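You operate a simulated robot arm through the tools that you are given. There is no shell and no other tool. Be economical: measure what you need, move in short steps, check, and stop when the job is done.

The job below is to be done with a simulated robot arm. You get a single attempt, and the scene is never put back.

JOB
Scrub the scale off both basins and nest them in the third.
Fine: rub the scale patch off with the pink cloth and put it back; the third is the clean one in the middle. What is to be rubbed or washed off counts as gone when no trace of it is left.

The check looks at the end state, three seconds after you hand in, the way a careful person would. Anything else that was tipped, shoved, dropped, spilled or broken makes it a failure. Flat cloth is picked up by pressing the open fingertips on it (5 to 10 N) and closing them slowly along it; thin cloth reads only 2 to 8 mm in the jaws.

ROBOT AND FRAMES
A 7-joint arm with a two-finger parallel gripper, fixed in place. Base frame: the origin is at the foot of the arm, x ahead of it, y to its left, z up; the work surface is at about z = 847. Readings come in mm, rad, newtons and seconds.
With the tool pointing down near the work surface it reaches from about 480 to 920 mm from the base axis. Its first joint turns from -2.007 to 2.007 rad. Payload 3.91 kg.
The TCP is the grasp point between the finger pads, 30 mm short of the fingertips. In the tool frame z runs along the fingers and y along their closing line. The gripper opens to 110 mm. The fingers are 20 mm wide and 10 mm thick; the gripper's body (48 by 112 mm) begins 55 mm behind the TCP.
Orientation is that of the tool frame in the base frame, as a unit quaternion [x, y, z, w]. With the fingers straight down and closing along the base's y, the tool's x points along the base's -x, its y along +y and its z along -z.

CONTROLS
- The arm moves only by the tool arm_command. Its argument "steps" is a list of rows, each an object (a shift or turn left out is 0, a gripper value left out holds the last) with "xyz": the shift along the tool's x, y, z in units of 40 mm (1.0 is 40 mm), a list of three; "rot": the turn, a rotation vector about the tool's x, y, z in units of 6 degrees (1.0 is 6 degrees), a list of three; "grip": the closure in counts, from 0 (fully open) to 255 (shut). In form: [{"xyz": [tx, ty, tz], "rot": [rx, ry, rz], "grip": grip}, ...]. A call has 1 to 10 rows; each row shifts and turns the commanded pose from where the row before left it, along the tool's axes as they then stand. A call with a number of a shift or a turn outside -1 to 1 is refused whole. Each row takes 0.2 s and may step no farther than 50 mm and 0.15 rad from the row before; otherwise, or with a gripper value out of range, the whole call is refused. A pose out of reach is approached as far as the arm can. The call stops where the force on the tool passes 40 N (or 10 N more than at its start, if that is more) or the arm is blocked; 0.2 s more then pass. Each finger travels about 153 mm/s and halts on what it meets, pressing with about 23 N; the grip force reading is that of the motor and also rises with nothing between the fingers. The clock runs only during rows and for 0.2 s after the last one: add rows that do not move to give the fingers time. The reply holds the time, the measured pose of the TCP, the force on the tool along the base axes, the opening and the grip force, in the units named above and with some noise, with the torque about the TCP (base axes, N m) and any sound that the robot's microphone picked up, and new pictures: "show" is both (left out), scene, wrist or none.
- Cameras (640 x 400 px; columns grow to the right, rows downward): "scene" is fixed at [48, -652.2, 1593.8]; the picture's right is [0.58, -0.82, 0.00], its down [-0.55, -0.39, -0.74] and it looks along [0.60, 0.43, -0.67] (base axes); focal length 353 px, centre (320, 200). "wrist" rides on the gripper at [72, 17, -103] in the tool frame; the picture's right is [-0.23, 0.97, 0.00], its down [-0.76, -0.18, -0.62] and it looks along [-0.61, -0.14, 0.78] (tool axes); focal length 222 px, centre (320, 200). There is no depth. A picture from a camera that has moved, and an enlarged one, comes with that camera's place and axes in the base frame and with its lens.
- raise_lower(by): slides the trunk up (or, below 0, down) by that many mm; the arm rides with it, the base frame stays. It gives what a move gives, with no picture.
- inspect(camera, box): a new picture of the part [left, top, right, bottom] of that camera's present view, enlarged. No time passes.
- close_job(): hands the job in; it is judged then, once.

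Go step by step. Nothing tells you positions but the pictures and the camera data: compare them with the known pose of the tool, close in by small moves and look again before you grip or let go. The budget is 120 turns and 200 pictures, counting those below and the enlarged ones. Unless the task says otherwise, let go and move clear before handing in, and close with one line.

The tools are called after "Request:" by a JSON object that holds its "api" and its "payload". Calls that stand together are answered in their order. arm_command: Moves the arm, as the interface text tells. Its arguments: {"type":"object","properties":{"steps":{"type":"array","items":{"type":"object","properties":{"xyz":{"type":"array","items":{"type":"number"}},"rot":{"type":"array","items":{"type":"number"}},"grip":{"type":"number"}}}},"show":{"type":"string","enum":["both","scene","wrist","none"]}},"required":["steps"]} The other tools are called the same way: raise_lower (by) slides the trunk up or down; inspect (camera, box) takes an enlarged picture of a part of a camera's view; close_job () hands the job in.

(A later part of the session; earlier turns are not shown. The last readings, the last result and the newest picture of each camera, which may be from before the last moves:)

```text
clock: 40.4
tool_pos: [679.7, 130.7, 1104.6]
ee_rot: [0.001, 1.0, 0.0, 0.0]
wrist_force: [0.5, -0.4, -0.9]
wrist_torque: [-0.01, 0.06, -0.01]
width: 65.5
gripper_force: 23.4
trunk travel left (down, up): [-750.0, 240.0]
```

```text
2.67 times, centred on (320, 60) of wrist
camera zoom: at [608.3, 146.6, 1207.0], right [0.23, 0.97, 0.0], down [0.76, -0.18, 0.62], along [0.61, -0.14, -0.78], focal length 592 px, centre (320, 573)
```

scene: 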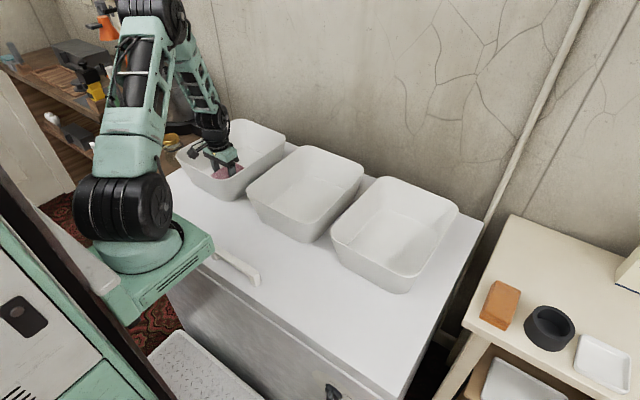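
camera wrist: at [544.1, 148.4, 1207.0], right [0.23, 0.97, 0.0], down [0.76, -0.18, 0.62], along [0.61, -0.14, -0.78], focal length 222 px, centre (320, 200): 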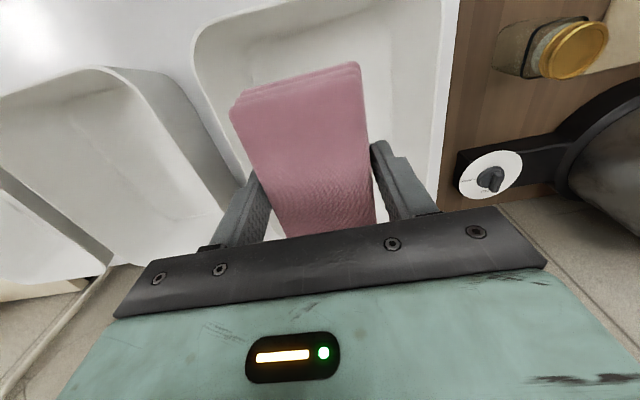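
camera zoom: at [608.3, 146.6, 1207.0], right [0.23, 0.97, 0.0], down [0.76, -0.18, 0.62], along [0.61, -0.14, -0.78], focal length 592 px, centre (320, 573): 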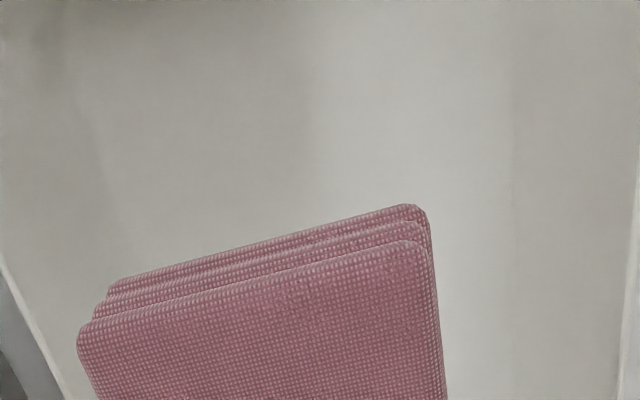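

Both basins look clean. Now I'll return the cloth to its spot at (414,-442) in the original orientation.

Request:
{"api": "arm_command", "payload": {"steps": [{"xyz": [0.5, -1, 0]}, {"xyz": [0.5, -1, 0]}, {"xyz": [0.5, -1, 0]}, {"xyz": [0.5, -1, 0]}, {"xyz": [0.5, -1, 0]}, {"xyz": [0.5, -1, 0]}, {"xyz": [0.5, -1, 0]}, {"xyz": [0.5, -1, 0]}, {"xyz": [0.5, -1, 0]}, {"xyz": [0.5, -1, 0]}], "show": "none"}}

Request:
{"api": "arm_command", "payload": {"steps": [{"xyz": [0.5, -1, 0]}, {"xyz": [0.5, -1, 0]}, {"xyz": [0.5, -1, 0]}, {"xyz": [0.15, -1, 0]}, {"rot": [0, 0, 1]}, {"rot": [0, 0, 1]}, {"rot": [0, 0, 1]}, {"rot": [0, 0, 1]}, {"rot": [0, 0, 1]}, {"rot": [0, 0, 1]}], "show": "none"}}

Request:
{"api": "arm_command", "payload": {"steps": [{"rot": [0, 0, 1]}, {"rot": [0, 0, 1]}, {"rot": [0, 0, 1]}, {"rot": [0, 0, 1]}, {"rot": [0, 0, 1]}, {"rot": [0, 0, 1]}, {"rot": [0, 0, 1]}, {"rot": [0, 0, 1]}, {"rot": [0, 0, 1]}]}}

```text
clock: 42.6
tool_pos: [482.3, -268.9, 1105.1]
ee_rot: [-0.001, 1.0, 0.0, 0.0]
wrist_force: [0.1, 0.6, 0.2]
wrist_torque: [-0.02, 0.03, 0.01]
width: 65.2
gripper_force: 23.1
trunk travel left (down, up): [-750.0, 240.0]
```

```text
clock: 44.8
tool_pos: [414.6, -428.2, 1104.8]
ee_rot: [0.311, 0.95, 0.0, 0.0]
wrist_force: [0.2, 0.6, -0.2]
wrist_torque: [-0.03, -0.02, 0.03]
width: 65.4
gripper_force: 23.2
trunk travel left (down, up): [-750.0, 240.0]
```

```text
clock: 46.8
tool_pos: [415.0, -427.2, 1103.8]
ee_rot: [0.708, 0.707, 0.0, 0.0]
wrist_force: [-0.5, 0.1, -0.3]
wrist_torque: [0.03, -0.02, 0.05]
width: 65.3
gripper_force: 22.7
trunk travel left (down, up): [-750.0, 240.0]
camera wrist: at [432.3, -356.4, 1206.9], right [0.97, -0.23, 0.0], down [-0.18, -0.76, 0.62], along [-0.14, -0.61, -0.78], focal length 222 px, centre (320, 200)
```

scene: 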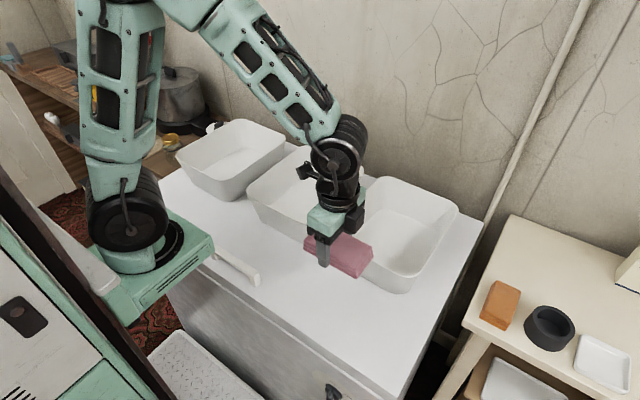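
wrist: 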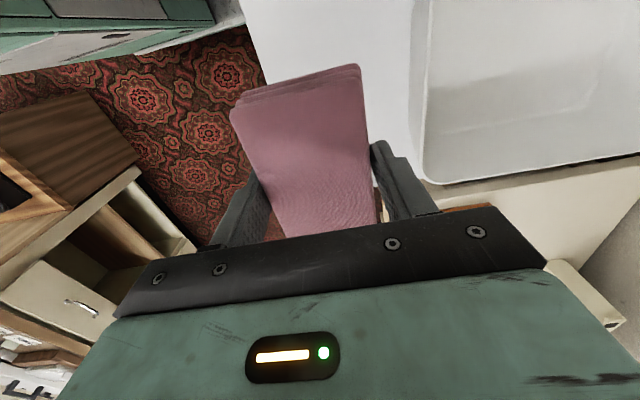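

Over the spot; I'll shift 14 mm and lower to just above the counter.

Request:
{"api": "arm_command", "payload": {"steps": [{"xyz": [-0.36, 0, 0]}, {"xyz": [0, 0, 1]}, {"xyz": [0, 0, 1]}, {"xyz": [0, 0, 1]}, {"xyz": [0, 0, 1]}, {"xyz": [0, 0, 1]}, {"xyz": [0, 0, 0.3]}, {"xyz": [0, 0, 0.1]}, {}]}}

```text
clock: 48.8
tool_pos: [414.3, -445.1, 889.0]
ee_rot: [0.707, 0.707, 0.0, -0.001]
wrist_force: [-0.1, -0.5, -0.7]
wrist_torque: [0.0, 0.01, 0.03]
width: 65.5
gripper_force: 23.1
trunk travel left (down, up): [-750.0, 240.0]
camera wrist: at [431.5, -372.7, 991.0], right [0.97, -0.23, 0.0], down [-0.18, -0.76, 0.62], along [-0.14, -0.61, -0.78], focal length 222 px, centre (320, 200)
```

scene: 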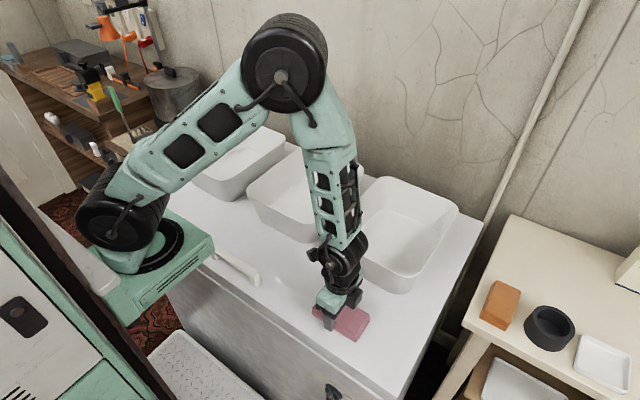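
wrist: 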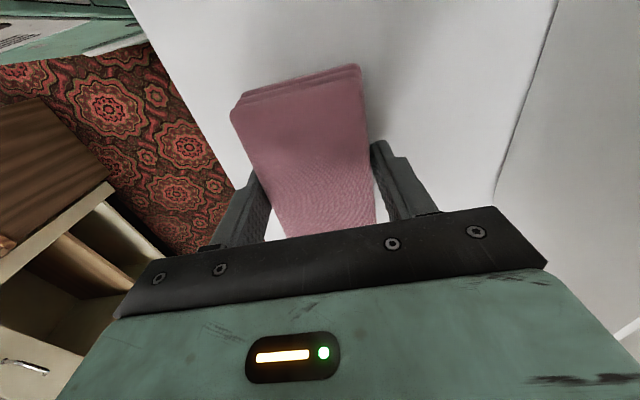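

Request:
{"api": "arm_command", "payload": {"steps": [{"xyz": [0.06, 0, 0.06]}, {"xyz": [0, 0, 0.04]}, {"xyz": [0, 0, 0.03]}], "show": "none"}}

```text
clock: 49.6
tool_pos: [414.5, -440.6, 884.3]
ee_rot: [0.707, 0.707, -0.001, 0.0]
wrist_force: [-0.1, 0.2, 0.0]
wrist_torque: [0.0, -0.02, 0.01]
width: 65.5
gripper_force: 23.1
trunk travel left (down, up): [-750.0, 240.0]
```

Request:
{"api": "arm_command", "payload": {"steps": [{"xyz": [0, 0, 0.04]}, {}], "show": "none"}}

```text
clock: 50.2
tool_pos: [415.1, -441.4, 879.9]
ee_rot: [0.708, 0.706, -0.001, 0.001]
wrist_force: [-0.6, 0.2, -0.5]
wrist_torque: [0.0, -0.02, -0.03]
width: 65.3
gripper_force: 23.0
trunk travel left (down, up): [-750.0, 240.0]
```

Request:
{"api": "arm_command", "payload": {"steps": [{"xyz": [0, 0, 0.03]}, {}], "show": "none"}}

```text
clock: 50.8
tool_pos: [415.3, -440.3, 879.7]
ee_rot: [0.707, 0.707, 0.0, 0.001]
wrist_force: [0.5, -0.4, -1.5]
wrist_torque: [0.01, -0.02, 0.04]
width: 65.6
gripper_force: 23.3
trunk travel left (down, up): [-750.0, 240.0]
```

The cloth is essentially on the counter, so I'll open the fingers and rise.

Request:
{"api": "arm_command", "payload": {"steps": [{"grip": 95}, {"grip": 60}, {"grip": 20}, {"grip": 0}, {"xyz": [0, 0, -0.5]}, {"xyz": [0, 0, -1]}, {"xyz": [0, 0, -1]}, {"xyz": [0, 0, -1]}, {"xyz": [0, 0, -1]}, {"xyz": [0, 0, -1]}]}}

```text
clock: 53.0
tool_pos: [412.5, -439.3, 1098.6]
ee_rot: [0.707, 0.707, 0.001, 0.0]
wrist_force: [0.5, 0.6, -0.4]
wrist_torque: [0.04, 0.01, 0.0]
width: 110.0
gripper_force: 0.1
trunk travel left (down, up): [-750.0, 240.0]
camera wrist: at [430.5, -367.6, 1201.9], right [0.97, -0.23, 0.0], down [-0.18, -0.76, 0.62], along [-0.14, -0.61, -0.78], focal length 222 px, centre (320, 200)
```

scene: 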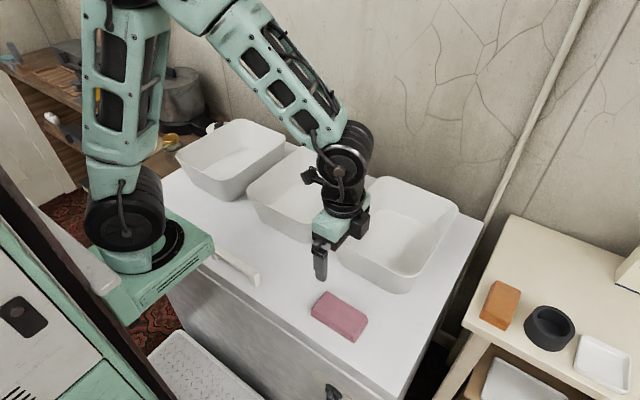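
wrist: 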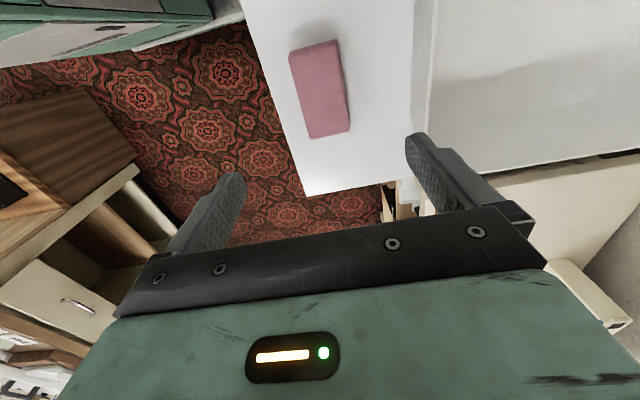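

The cloth is back in place. Next I'll turn the empty gripper back and recheck the right basin's floor on the way to grasping the basins.

Request:
{"api": "arm_command", "payload": {"steps": [{"rot": [0, 0, -1]}, {"rot": [0, 0, -1]}, {"rot": [0, 0, -1]}, {"rot": [0, 0, -1]}, {"rot": [0, 0, -1]}, {"rot": [0, 0, -1]}, {"rot": [0, 0, -1]}, {"rot": [0, 0, -1]}, {"rot": [0, 0, -1]}, {"rot": [0, 0, -1]}], "show": "none"}}

Request:
{"api": "arm_command", "payload": {"steps": [{"rot": [0, 0, -1]}, {"rot": [0, 0, -1]}, {"rot": [0, 0, -1]}, {"rot": [0, 0, -1]}, {"rot": [0, 0, -1]}, {"xyz": [-1, 0, -0.3]}, {"xyz": [-1, 0, -0.3]}, {"xyz": [-1, 0, -0.3]}, {"xyz": [-1, 0, -0.3]}, {"xyz": [-1, 0, -0.3]}], "show": "none"}}

Request:
{"api": "arm_command", "payload": {"steps": [{"xyz": [-1, 0, 0]}, {"xyz": [-1, 0, 0]}], "show": "wrist"}}

Request:
{"api": "inspect", "payload": {"camera": "wrist", "box": [200, 0, 440, 150]}}

```text
clock: 55.2
tool_pos: [414.3, -440.0, 1100.8]
ee_rot: [0.259, 0.966, 0.001, 0.0]
wrist_force: [-0.6, 0.2, -0.6]
wrist_torque: [-0.02, 0.0, 0.03]
width: 109.8
gripper_force: 0.0
trunk travel left (down, up): [-750.0, 240.0]
```

```text
clock: 57.4
tool_pos: [613.7, -439.0, 1160.3]
ee_rot: [0.001, 1.0, 0.0, 0.0]
wrist_force: [0.5, -0.6, -0.1]
wrist_torque: [-0.02, -0.01, 0.03]
width: 109.9
gripper_force: 0.2
trunk travel left (down, up): [-750.0, 240.0]
```

```text
clock: 58.0
tool_pos: [693.8, -439.6, 1159.5]
ee_rot: [0.001, 1.0, -0.001, 0.0]
wrist_force: [-0.9, 0.7, 0.6]
wrist_torque: [-0.03, -0.03, -0.02]
width: 109.7
gripper_force: 0.1
trunk travel left (down, up): [-750.0, 240.0]
camera wrist: at [621.8, -423.3, 1263.2], right [0.23, 0.97, 0.0], down [0.76, -0.18, 0.62], along [0.61, -0.14, -0.78], focal length 222 px, centre (320, 200)
```

wrist: 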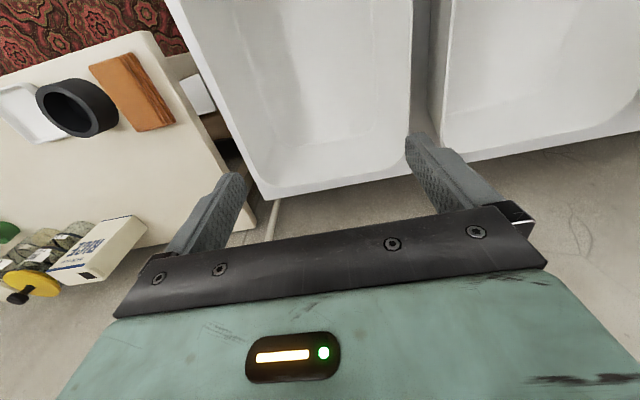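

```text
2.67 times, centred on (320, 75) of wrist
camera zoom: at [621.8, -423.3, 1263.2], right [0.23, 0.97, 0.0], down [0.76, -0.18, 0.62], along [0.61, -0.14, -0.78], focal length 592 px, centre (320, 533)
```

zoom: 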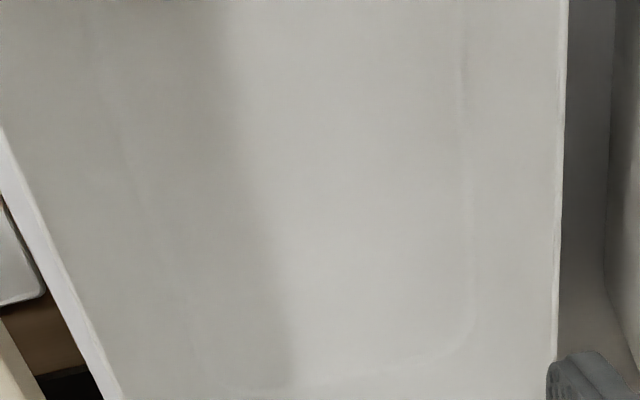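

The right basin is clean. Rim estimates: the right basin spans y -561..-326 with x centre about 674, and the gap to the middle basin is about 33 mm. I'll move left to measure the other gap.

Request:
{"api": "arm_command", "payload": {"steps": [{"xyz": [0.05, 1, 0]}, {"xyz": [0.05, 1, 0]}, {"xyz": [0.05, 1, 0]}, {"xyz": [0.05, 1, 0]}, {"xyz": [0.05, 1, 0]}, {"xyz": [0.05, 1, 0]}, {"xyz": [0.05, 1, 0]}, {"xyz": [0.05, 1, 0]}, {"xyz": [0.05, 1, 0]}, {"xyz": [0.05, 1, 0]}], "show": "none"}}

Request:
{"api": "inspect", "payload": {"camera": "wrist", "box": [200, 0, 440, 150]}}

Request:
{"api": "inspect", "payload": {"camera": "wrist", "box": [0, 0, 640, 400]}}

```text
clock: 60.2
tool_pos: [675.9, -43.3, 1160.3]
ee_rot: [0.001, 1.0, 0.0, 0.0]
wrist_force: [-0.2, -0.3, 0.3]
wrist_torque: [0.01, -0.03, 0.02]
width: 110.1
gripper_force: 0.0
trunk travel left (down, up): [-750.0, 240.0]
```

```text
2.67 times, centred on (320, 75) of wrist
camera zoom: at [603.6, -26.1, 1263.1], right [0.23, 0.97, 0.0], down [0.76, -0.18, 0.62], along [0.61, -0.14, -0.78], focal length 592 px, centre (320, 533)
```

zoom: 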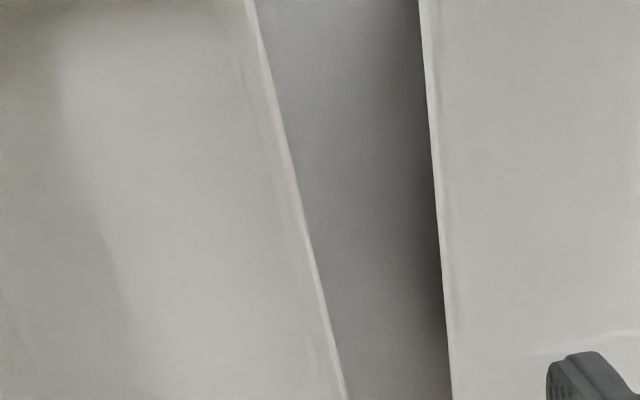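

```text
1.00 times, centred on (320, 200) of wrist (not enlarged: the box is as wide or as high as the picture)
camera zoom: at [603.6, -26.1, 1263.1], right [0.23, 0.97, 0.0], down [0.76, -0.18, 0.62], along [0.61, -0.14, -0.78], focal length 222 px, centre (320, 200)
```

zoom: 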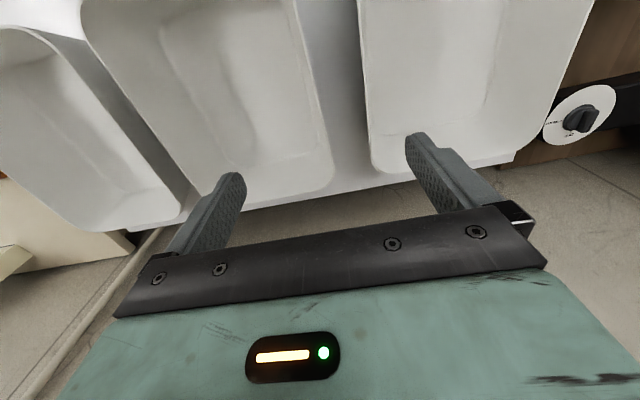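

Measured: the left basin's near wall rim is at y≈15, the middle basin spans y -292..-45, and there's no yaw. The walls taper about 10°. I'll position over the left basin's right wall, half-closed and tilted to match the slope.

Request:
{"api": "arm_command", "payload": {"steps": [{"xyz": [0, 0.75, 0.3], "grip": 162}, {"xyz": [0, 0.75, 0.6]}, {"xyz": [0, 0, 1]}, {"xyz": [0, 0, 0.9]}, {"rot": [-0.85, 0, 0]}, {"rot": [-0.85, 0, 0]}, {}]}}

Request:
{"api": "inspect", "payload": {"camera": "scene", "box": [200, 100, 320, 190]}}

```text
clock: 61.8
tool_pos: [675.9, 20.2, 1048.7]
ee_rot: [0.0, 0.996, 0.089, -0.001]
wrist_force: [0.2, -0.4, 0.1]
wrist_torque: [-0.01, -0.01, 0.0]
width: 40.0
gripper_force: 0.1
trunk travel left (down, up): [-750.0, 240.0]
camera wrist: at [603.7, 17.2, 1152.3], right [0.23, 0.96, 0.17], down [0.76, -0.29, 0.58], along [0.61, 0.0, -0.79], focal length 222 px, centre (320, 200)
```

scene: 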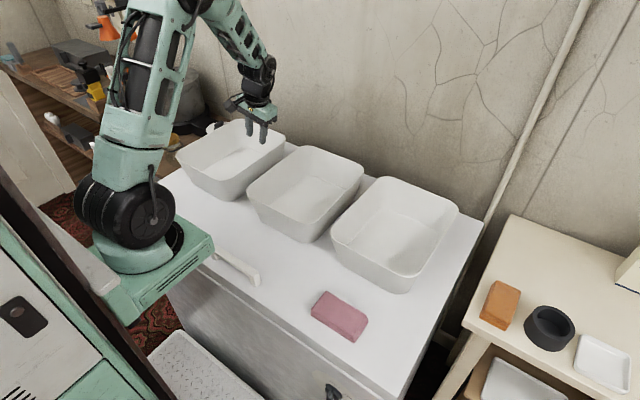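
wrist: 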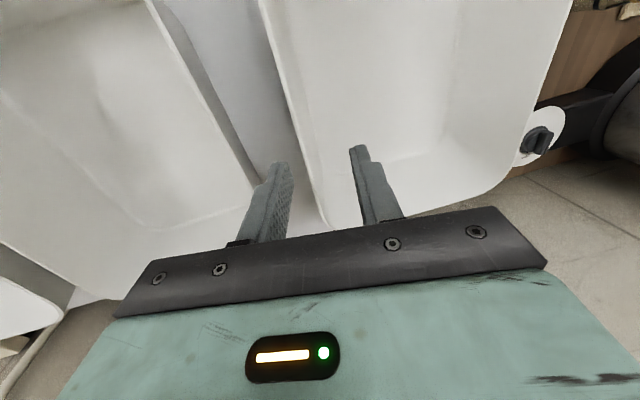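

```text
4.44 times, centred on (260, 145) of scene
camera zoom: at [48.0, -652.2, 1593.8], right [0.58, -0.82, 0.0], down [-0.55, -0.39, -0.74], along [0.6, 0.43, -0.67], focal length 1568 px, centre (587, 444)
```

zoom: 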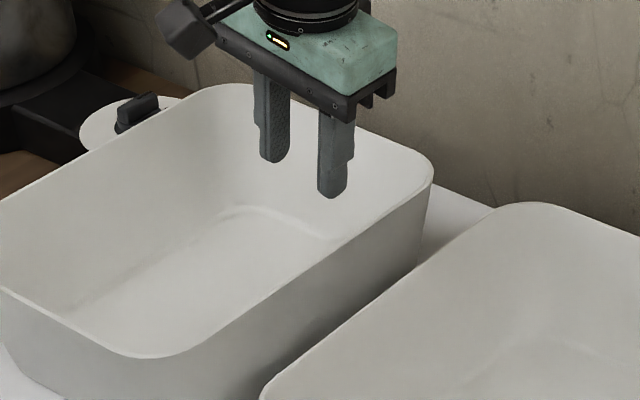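

The rim runs between the fingers. I'll shift slightly toward -y and lower so the tips straddle the rim, then look.

Request:
{"api": "arm_command", "payload": {"steps": [{"xyz": [0, -0.5, 0.3]}, {"xyz": [0, 0, 0.7]}, {"xyz": [0, 0, 0.4]}, {"xyz": [0, 0, 0.3]}]}}

Request:
{"api": "inspect", "payload": {"camera": "scene", "box": [220, 110, 300, 170]}}

```text
clock: 62.8
tool_pos: [675.4, 12.3, 977.5]
ee_rot: [0.0, 0.996, 0.089, 0.0]
wrist_force: [-0.1, -1.1, 0.1]
wrist_torque: [-0.03, 0.0, 0.03]
width: 39.9
gripper_force: 0.1
trunk travel left (down, up): [-750.0, 240.0]
camera wrist: at [602.3, 10.2, 1081.3], right [0.23, 0.96, 0.17], down [0.76, -0.29, 0.58], along [0.61, 0.0, -0.79], focal length 222 px, centre (320, 200)
```

scene: 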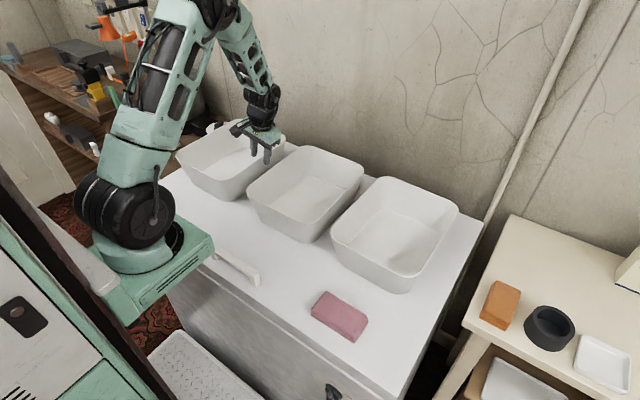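
wrist: 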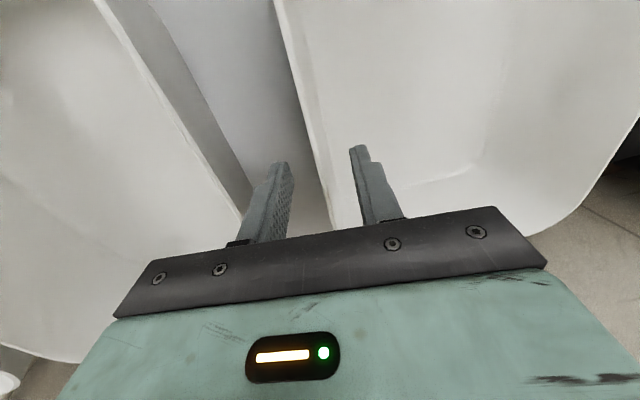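

```text
6.67 times, centred on (260, 140) of scene
camera zoom: at [48.0, -652.2, 1593.8], right [0.58, -0.82, 0.0], down [-0.55, -0.39, -0.74], along [0.6, 0.43, -0.67], focal length 2352 px, centre (720, 600)
```

zoom: 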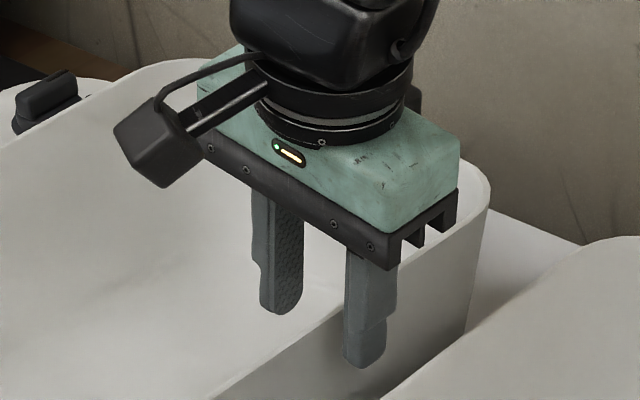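

The fingers straddle the wall. I'll lower 15 mm more and close slowly on the wall.

Request:
{"api": "arm_command", "payload": {"steps": [{"xyz": [0, 0, 0.38]}, {"grip": 190}, {"grip": 215}, {"grip": 235}, {"grip": 245}, {"grip": 255}, {}], "show": "wrist"}}

```text
clock: 64.4
tool_pos: [674.5, 15.0, 961.1]
ee_rot: [0.0, 0.996, 0.088, 0.0]
wrist_force: [1.1, 0.8, 0.4]
wrist_torque: [-0.19, 0.26, -0.08]
width: 3.9
gripper_force: 23.0
trunk travel left (down, up): [-750.0, 240.0]
camera wrist: at [602.2, 12.1, 1065.9], right [0.23, 0.96, 0.17], down [0.76, -0.29, 0.58], along [0.61, 0.0, -0.8], focal length 222 px, centre (320, 200)
```

wrist: 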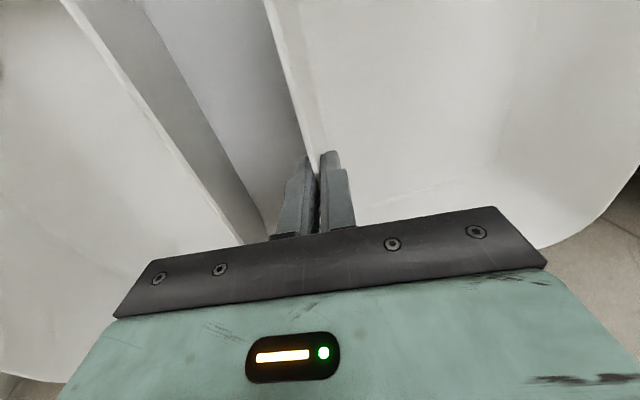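

The wall reads 3.9 mm with small forces, so the alignment is good. Test lift of a few mm to read weight and sag.

Request:
{"api": "arm_command", "payload": {"steps": [{"xyz": [0, 0.018, -0.098]}, {"xyz": [0, 0.018, -0.098]}, {}]}}

Request:
{"api": "inspect", "payload": {"camera": "scene", "box": [165, 105, 305, 205]}}

```text
clock: 65.2
tool_pos: [675.8, 15.4, 969.4]
ee_rot: [0.0, 0.996, 0.089, 0.0]
wrist_force: [0.3, 0.9, -2.8]
wrist_torque: [-0.25, 0.0, -0.03]
width: 3.4
gripper_force: 23.1
trunk travel left (down, up): [-750.0, 240.0]
camera wrist: at [602.8, 12.2, 1074.4], right [0.23, 0.96, 0.17], down [0.76, -0.29, 0.58], along [0.61, 0.0, -0.79], focal length 222 px, centre (320, 200)
```

scene: 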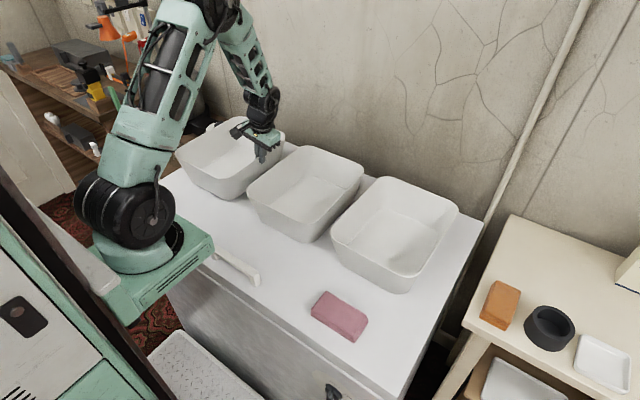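
wrist: 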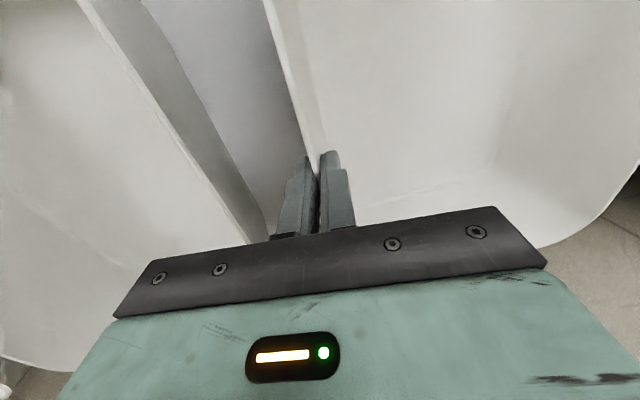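

```text
4.00 times, centred on (235, 155) of scene
camera zoom: at [48.0, -652.2, 1593.8], right [0.58, -0.82, 0.0], down [-0.55, -0.39, -0.74], along [0.6, 0.43, -0.67], focal length 1412 px, centre (660, 380)
```

zoom: 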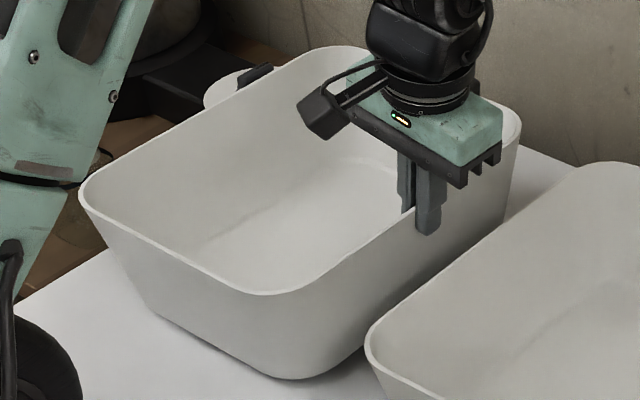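

The basin weighs only about 3 N and hangs level in the grip. I'll lift it clear of the middle rim.

Request:
{"api": "arm_command", "payload": {"steps": [{"xyz": [0, 0.07, -0.39]}, {"xyz": [0, 0.11, -0.6]}, {"xyz": [0, 0.12, -0.68]}, {"xyz": [0, 0.12, -0.68]}, {"xyz": [0, 0.12, -0.68]}, {"xyz": [0, 0.12, -0.68]}, {}]}}

```text
clock: 66.8
tool_pos: [675.0, 13.1, 1120.0]
ee_rot: [0.0, 0.996, 0.089, 0.0]
wrist_force: [0.0, 0.4, -2.1]
wrist_torque: [-0.23, -0.02, 0.01]
width: 3.6
gripper_force: 23.2
trunk travel left (down, up): [-750.0, 240.0]
camera wrist: at [602.3, 11.4, 1225.1], right [0.23, 0.96, 0.17], down [0.76, -0.29, 0.58], along [0.61, 0.0, -0.8], focal length 222 px, centre (320, 200)
```

scene: 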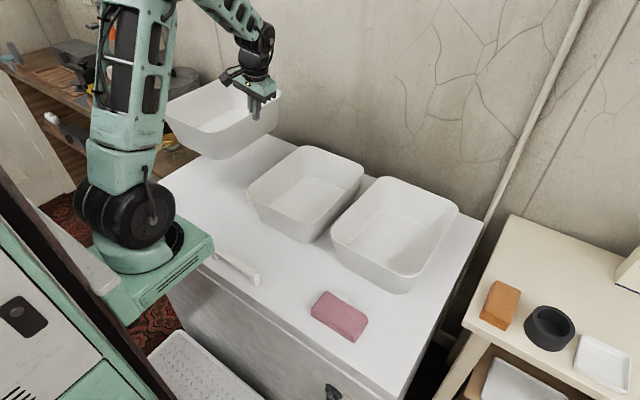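
wrist: 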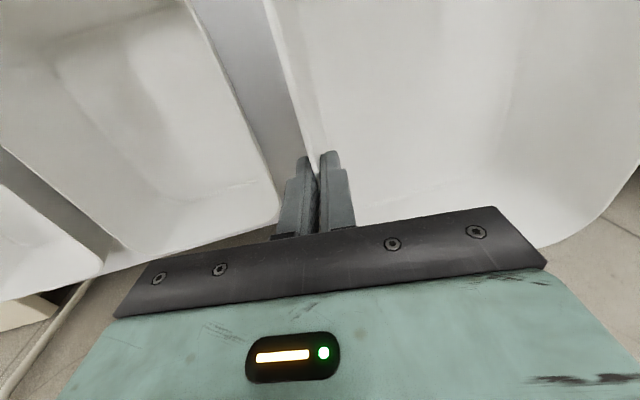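

The held basin is clear of the counter. I'll move it 280 mm toward -y over the middle basin.

Request:
{"api": "arm_command", "payload": {"steps": [{"xyz": [0, -0.49, -0.09]}, {"xyz": [0, -0.98, -0.178]}, {"xyz": [0, -0.98, -0.178]}, {"xyz": [0, -0.98, -0.178]}, {"xyz": [0, -0.98, -0.178]}, {"xyz": [0, -0.98, -0.178]}, {"xyz": [0, -0.98, -0.178]}, {"xyz": [0, -0.49, -0.09]}, {}]}}

Request:
{"api": "inspect", "payload": {"camera": "scene", "box": [220, 90, 400, 250]}}

```text
clock: 68.8
tool_pos: [676.0, -265.4, 1120.9]
ee_rot: [0.0, 0.996, 0.089, 0.0]
wrist_force: [0.9, 0.3, -2.2]
wrist_torque: [-0.25, -0.04, -0.02]
width: 3.7
gripper_force: 23.1
trunk travel left (down, up): [-750.0, 240.0]
camera wrist: at [604.4, -267.9, 1225.5], right [0.23, 0.96, 0.17], down [0.76, -0.29, 0.58], along [0.61, 0.0, -0.79], focal length 222 px, centre (320, 200)
```

scene: 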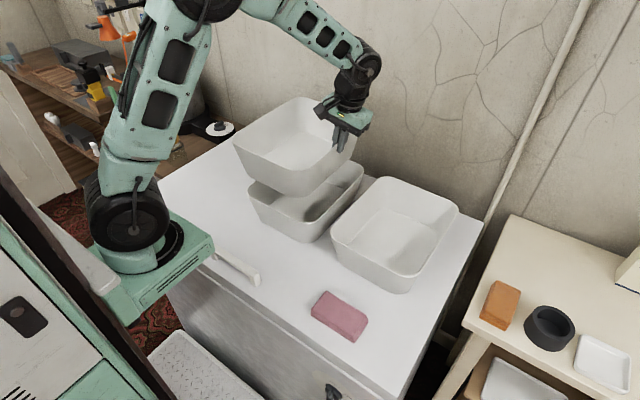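
wrist: 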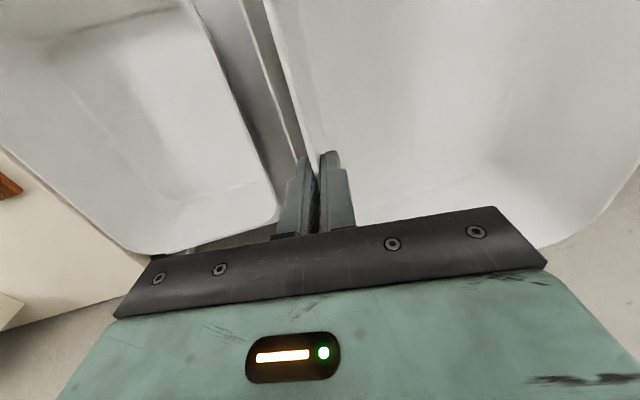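

```text
2.50 times, centred on (310, 170) of scene
camera zoom: at [48.0, -652.2, 1593.8], right [0.58, -0.82, 0.0], down [-0.55, -0.39, -0.74], along [0.6, 0.43, -0.67], focal length 882 px, centre (345, 275)
```

zoom: 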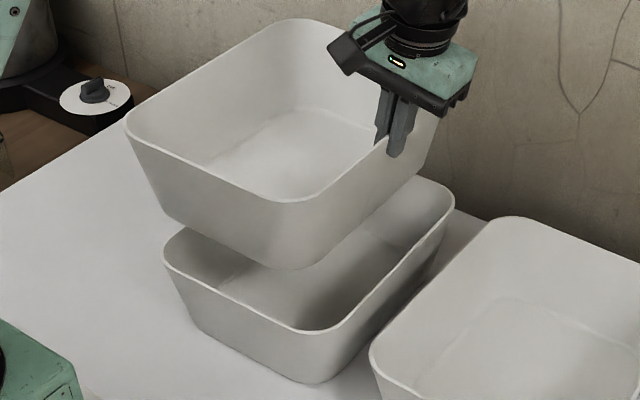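

Comparing rim corners, the held basin is about 24 mm too far in +y and aligned in x. I'll correct that and lower most of the way.

Request:
{"api": "arm_command", "payload": {"steps": [{"xyz": [0, -0.59, -0.107]}, {}, {"xyz": [0, -0.12, 0.68]}, {"xyz": [0, -0.12, 0.68]}, {"xyz": [0, -0.12, 0.68]}, {}]}}

Request:
{"api": "inspect", "payload": {"camera": "scene", "box": [220, 110, 400, 250]}}

```text
clock: 70.2
tool_pos: [675.4, -288.1, 1037.6]
ee_rot: [0.0, 0.996, 0.089, 0.0]
wrist_force: [-0.1, 0.0, -2.0]
wrist_torque: [-0.25, -0.01, 0.02]
width: 3.7
gripper_force: 22.8
trunk travel left (down, up): [-750.0, 240.0]
camera wrist: at [603.7, -290.3, 1142.1], right [0.23, 0.96, 0.17], down [0.76, -0.29, 0.58], along [0.61, 0.0, -0.79], focal length 222 px, centre (320, 200)
```

scene: 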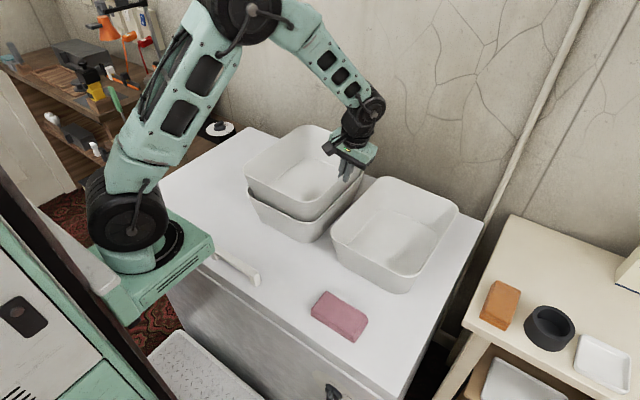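
wrist: 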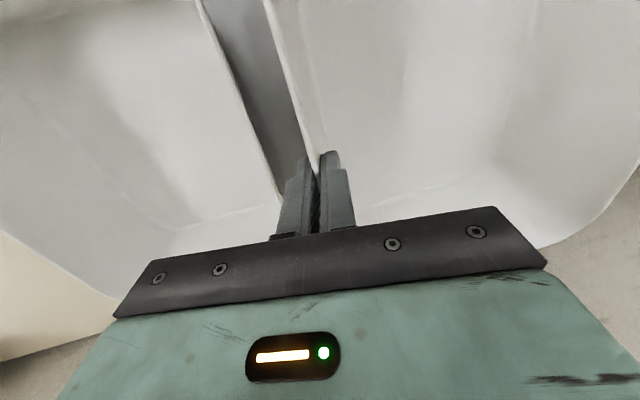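

```text
2.86 times, centred on (310, 180) of scene
camera zoom: at [48.0, -652.2, 1593.8], right [0.58, -0.82, 0.0], down [-0.55, -0.39, -0.74], along [0.6, 0.43, -0.67], focal length 1008 px, centre (349, 257)
```

zoom: 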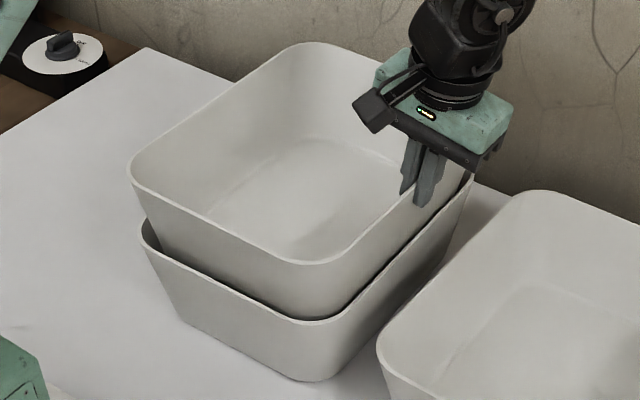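

Alignment looks good. I'll continue down carefully.

Request:
{"api": "arm_command", "payload": {"steps": [{"xyz": [0, -0.09, 0.49]}, {"xyz": [0, -0.06, 0.34]}, {"xyz": [0, -0.03, 0.17]}, {}]}}

Request:
{"api": "inspect", "payload": {"camera": "scene", "box": [230, 120, 390, 250]}}

```text
clock: 71.2
tool_pos: [676.3, -288.2, 996.8]
ee_rot: [0.001, 0.996, 0.089, 0.001]
wrist_force: [1.4, 0.5, -1.2]
wrist_torque: [-0.26, -0.06, -0.03]
width: 3.6
gripper_force: 23.6
trunk travel left (down, up): [-750.0, 240.0]
camera wrist: at [603.1, -290.8, 1102.1], right [0.23, 0.96, 0.17], down [0.76, -0.29, 0.58], along [0.61, 0.0, -0.79], focal length 222 px, centre (320, 200)
```

scene: 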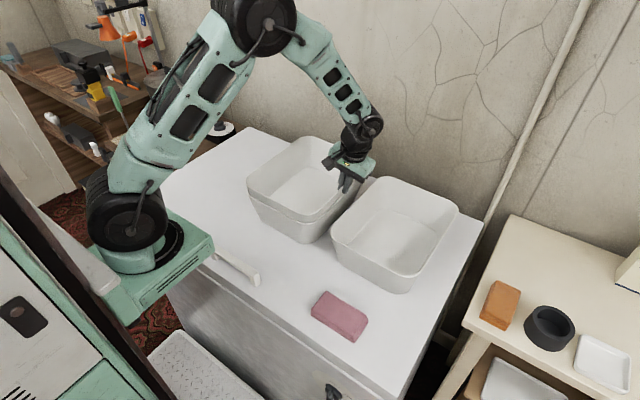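
wrist: 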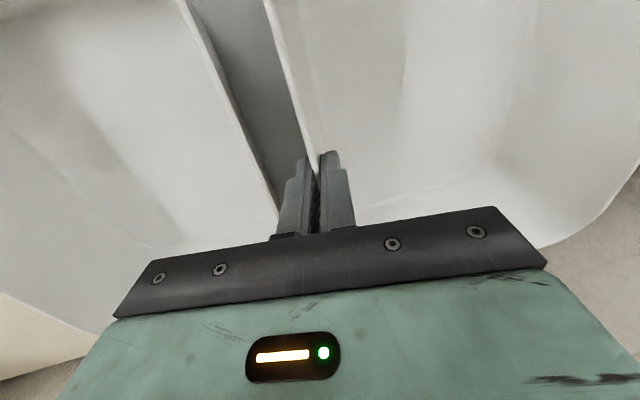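

```text
3.08 times, centred on (310, 185) of scene
camera zoom: at [48.0, -652.2, 1593.8], right [0.58, -0.82, 0.0], down [-0.55, -0.39, -0.74], along [0.6, 0.43, -0.67], focal length 1086 px, centre (351, 246)
```

zoom: 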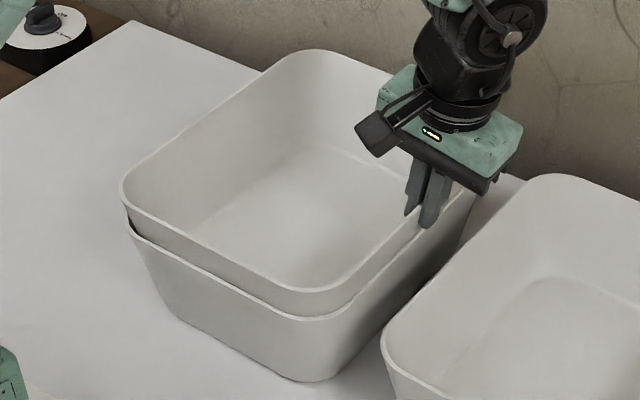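

Request:
{"api": "arm_command", "payload": {"steps": [{"xyz": [0, -0.018, 0.098]}, {"xyz": [0, -0.018, 0.098]}, {}], "show": "none"}}

```text
clock: 72.0
tool_pos: [675.1, -287.8, 990.8]
ee_rot: [-0.001, 0.996, 0.09, 0.0]
wrist_force: [-0.3, 1.5, -1.8]
wrist_torque: [-0.23, 0.0, -0.1]
width: 3.6
gripper_force: 22.8
trunk travel left (down, up): [-750.0, 240.0]
```

Request:
{"api": "arm_command", "payload": {"steps": [{"xyz": [0, -0.013, 0.074]}, {"xyz": [0, -0.013, 0.074]}, {}]}}

Request:
{"api": "inspect", "payload": {"camera": "scene", "box": [230, 120, 390, 250]}}

```text
clock: 72.8
tool_pos: [675.5, -289.5, 987.9]
ee_rot: [0.001, 0.996, 0.087, 0.003]
wrist_force: [-2.9, -2.2, 38.7]
wrist_torque: [-0.06, 0.95, 0.1]
width: 3.7
gripper_force: 22.6
trunk travel left (down, up): [-750.0, 240.0]
camera wrist: at [602.8, -291.2, 1090.6], right [0.23, 0.96, 0.17], down [0.76, -0.28, 0.59], along [0.61, 0.0, -0.79], focal length 222 px, centre (320, 200)
```

scene: 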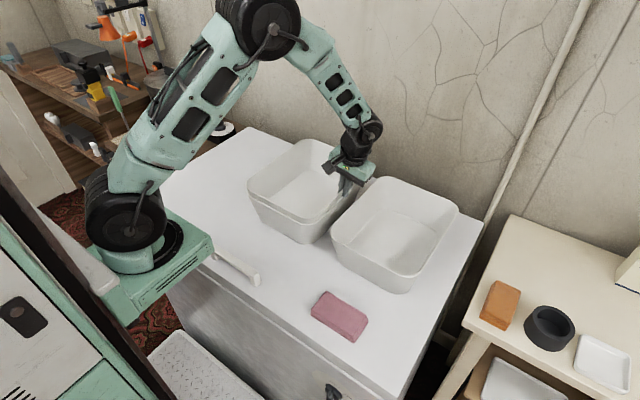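
wrist: 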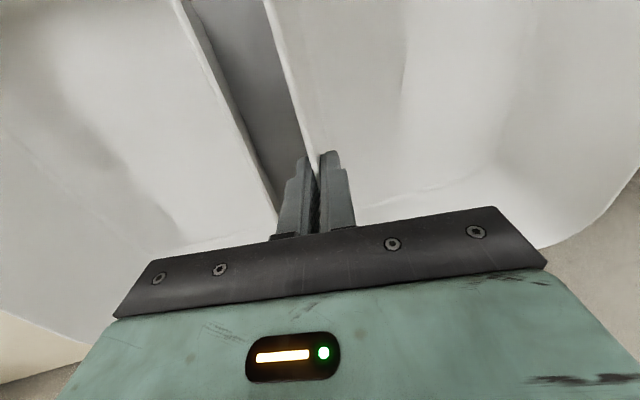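

```text
3.08 times, centred on (310, 185) of scene
camera zoom: at [48.0, -652.2, 1593.8], right [0.58, -0.82, 0.0], down [-0.55, -0.39, -0.74], along [0.6, 0.43, -0.67], focal length 1086 px, centre (351, 246)
```

zoom: 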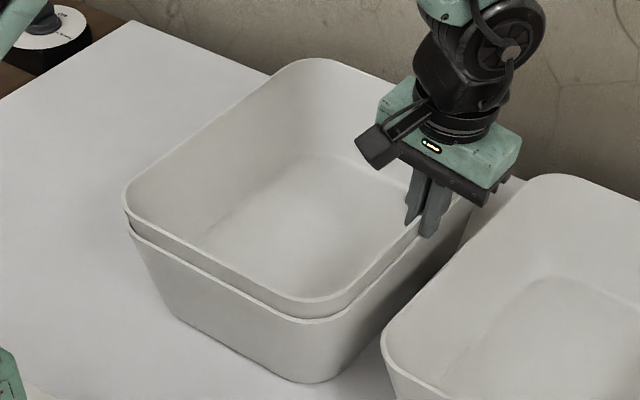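

The outer fingertip has just touched the middle rim and the basin is almost seated. I'll back off 3 mm to unload and ease the grip open so it settles.

Request:
{"api": "arm_command", "payload": {"steps": [{"xyz": [0, 0.013, -0.07]}, {}], "show": "none"}}

```text
clock: 73.4
tool_pos: [674.3, -288.1, 987.8]
ee_rot: [0.002, 0.996, 0.088, 0.001]
wrist_force: [6.0, -2.2, 20.1]
wrist_torque: [-0.36, -0.56, -0.23]
width: 3.7
gripper_force: 22.9
trunk travel left (down, up): [-750.0, 240.0]
```

Request:
{"api": "arm_command", "payload": {"steps": [{"xyz": [0, 0.006, -0.035]}, {}], "show": "none"}}

```text
clock: 74.0
tool_pos: [674.0, -287.8, 987.1]
ee_rot: [0.001, 0.996, 0.088, -0.001]
wrist_force: [4.6, -0.6, 7.2]
wrist_torque: [-0.36, -0.56, -0.07]
width: 4.0
gripper_force: 23.2
trunk travel left (down, up): [-750.0, 240.0]
```

Down to 7 N. One more millimetre up, then ease open.

Request:
{"api": "arm_command", "payload": {"steps": [{"xyz": [0, 0.004, -0.02]}, {"grip": 248}, {"grip": 244}, {"grip": 238}, {"grip": 225}, {}]}}

Request:
{"api": "inspect", "payload": {"camera": "scene", "box": [230, 120, 390, 250]}}

```text
clock: 75.4
tool_pos: [675.1, -287.2, 990.2]
ee_rot: [-0.001, 0.996, 0.089, 0.0]
wrist_force: [0.0, 0.0, 0.5]
wrist_torque: [0.05, 0.01, -0.01]
width: 12.9
gripper_force: 0.0
trunk travel left (down, up): [-750.0, 240.0]
camera wrist: at [602.7, -290.9, 1093.2], right [0.23, 0.96, 0.17], down [0.76, -0.29, 0.58], along [0.61, 0.0, -0.79], focal length 222 px, centre (320, 200)
```

scene: 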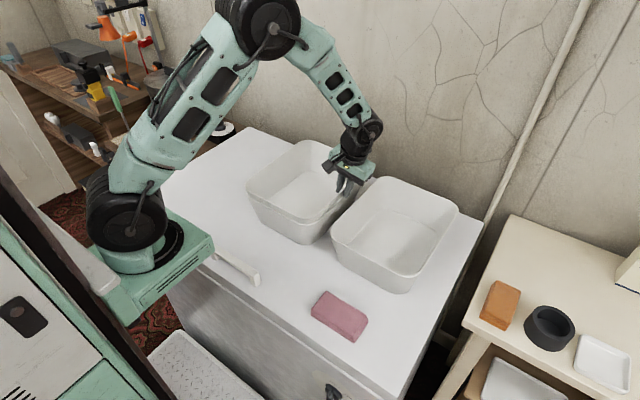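
wrist: 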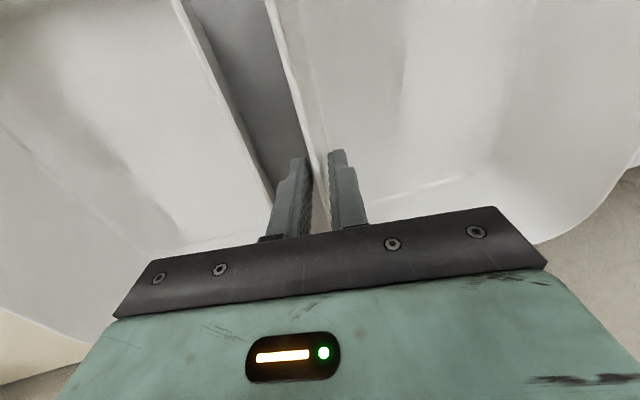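

```text
3.08 times, centred on (310, 185) of scene
camera zoom: at [48.0, -652.2, 1593.8], right [0.58, -0.82, 0.0], down [-0.55, -0.39, -0.74], along [0.6, 0.43, -0.67], focal length 1086 px, centre (351, 246)
```

zoom: 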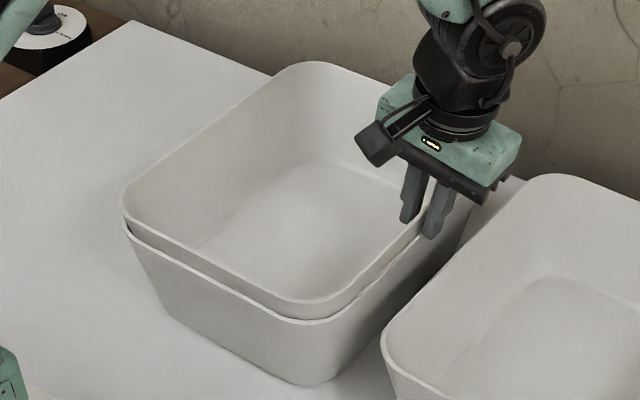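

The left basin is seated in the middle one. I'll rise clear, then tilt the other way for the right basin's left wall.

Request:
{"api": "arm_command", "payload": {"steps": [{"xyz": [0, 0, -0.5]}, {"xyz": [0, 0, -0.75]}, {"xyz": [0, 0, -0.75]}, {"rot": [0.85, 0, 0]}, {"rot": [0.85, 0, 0]}, {"rot": [0.85, 0, 0]}, {"rot": [0.85, 0, 0], "grip": 190}, {}]}}

Request:
{"api": "inspect", "payload": {"camera": "scene", "box": [230, 120, 390, 250]}}

```text
clock: 77.2
tool_pos: [675.3, -303.9, 1068.6]
ee_rot: [0.001, 0.996, -0.09, 0.0]
wrist_force: [0.4, -0.3, 0.1]
wrist_torque: [-0.02, 0.03, 0.0]
width: 28.1
gripper_force: 0.2
trunk travel left (down, up): [-750.0, 240.0]
camera wrist: at [602.9, -268.4, 1166.2], right [0.23, 0.96, -0.17], down [0.76, -0.06, 0.65], along [0.61, -0.28, -0.74], focal length 222 px, centre (320, 200)
```

scene: 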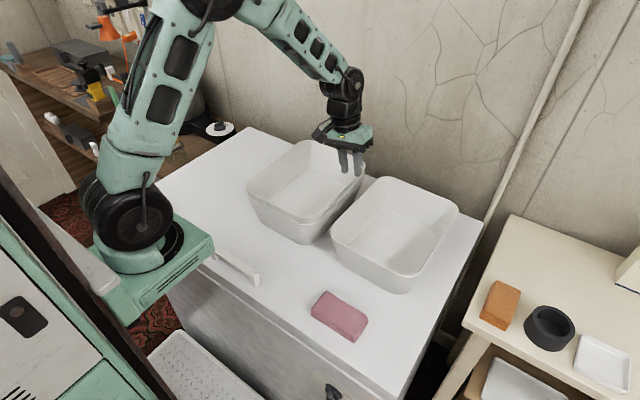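
wrist: 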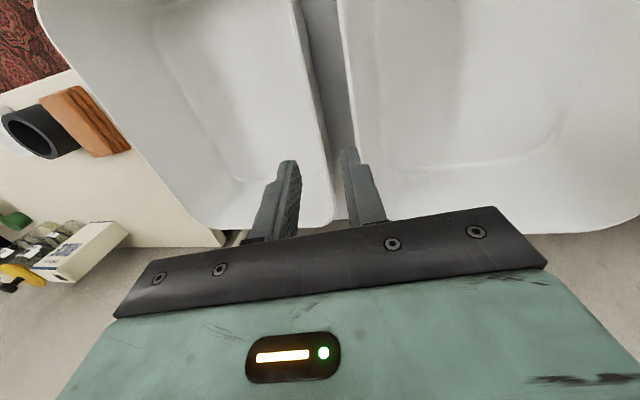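

```text
3.08 times, centred on (310, 185) of scene
camera zoom: at [48.0, -652.2, 1593.8], right [0.58, -0.82, 0.0], down [-0.55, -0.39, -0.74], along [0.6, 0.43, -0.67], focal length 1086 px, centre (351, 246)
```

zoom: 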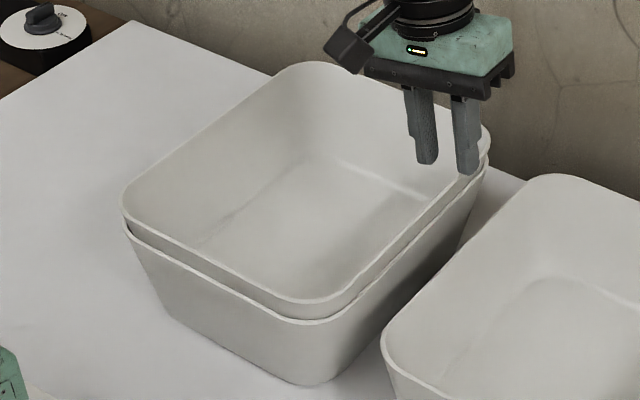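

The right basin's left rim is at y≈-325 and the stack's rim is at y≈-292. I'll lower so the fingers straddle the right basin's wall.

Request:
{"api": "arm_command", "payload": {"steps": [{"xyz": [0, -0.07, 0.7]}, {"xyz": [0, 0, 0.7]}, {"xyz": [0, 0, 0.5]}, {"xyz": [0, 0, 0.2]}, {}]}}

Request:
{"api": "inspect", "payload": {"camera": "scene", "box": [310, 130, 410, 210]}}

Request:
{"api": "inspect", "payload": {"camera": "wrist", "box": [220, 100, 420, 240]}}

```text
clock: 78.4
tool_pos: [675.6, -319.4, 986.4]
ee_rot: [0.0, 0.996, -0.089, 0.001]
wrist_force: [-0.2, -0.2, 0.9]
wrist_torque: [-0.04, -0.01, 0.01]
width: 28.2
gripper_force: 0.0
trunk travel left (down, up): [-750.0, 240.0]
camera wrist: at [603.5, -284.6, 1084.5], right [0.23, 0.96, -0.17], down [0.76, -0.06, 0.65], along [0.61, -0.28, -0.74], focal length 222 px, centre (320, 200)
```

scene: 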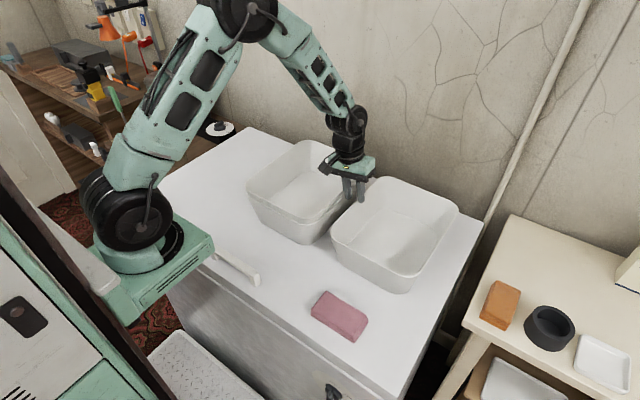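
wrist: 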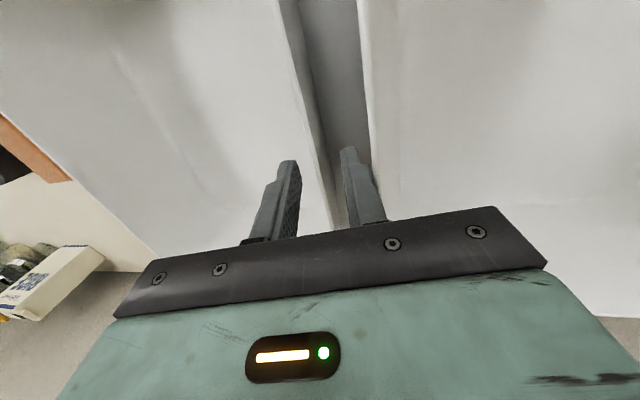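

```text
5.00 times, centred on (360, 170) of scene
camera zoom: at [48.0, -652.2, 1593.8], right [0.58, -0.82, 0.0], down [-0.55, -0.39, -0.74], along [0.6, 0.43, -0.67], focal length 1764 px, centre (120, 350)
```

zoom: 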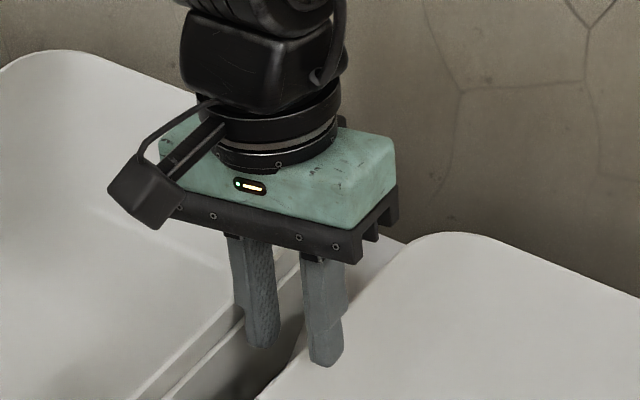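

```text
2.86 times, centred on (320, 170) of wrist
camera zoom: at [603.5, -284.6, 1084.5], right [0.23, 0.96, -0.17], down [0.76, -0.06, 0.65], along [0.61, -0.28, -0.74], focal length 635 px, centre (320, 286)
```

zoom: 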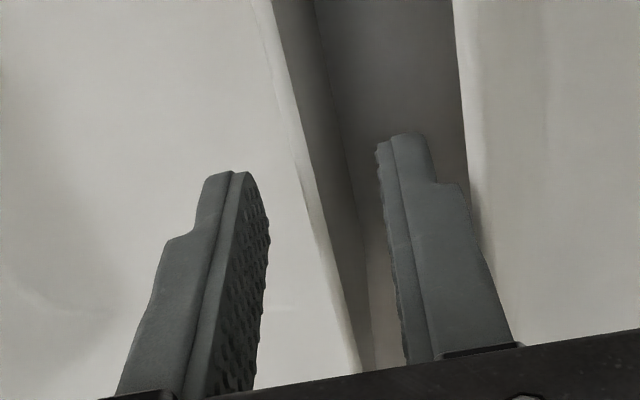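

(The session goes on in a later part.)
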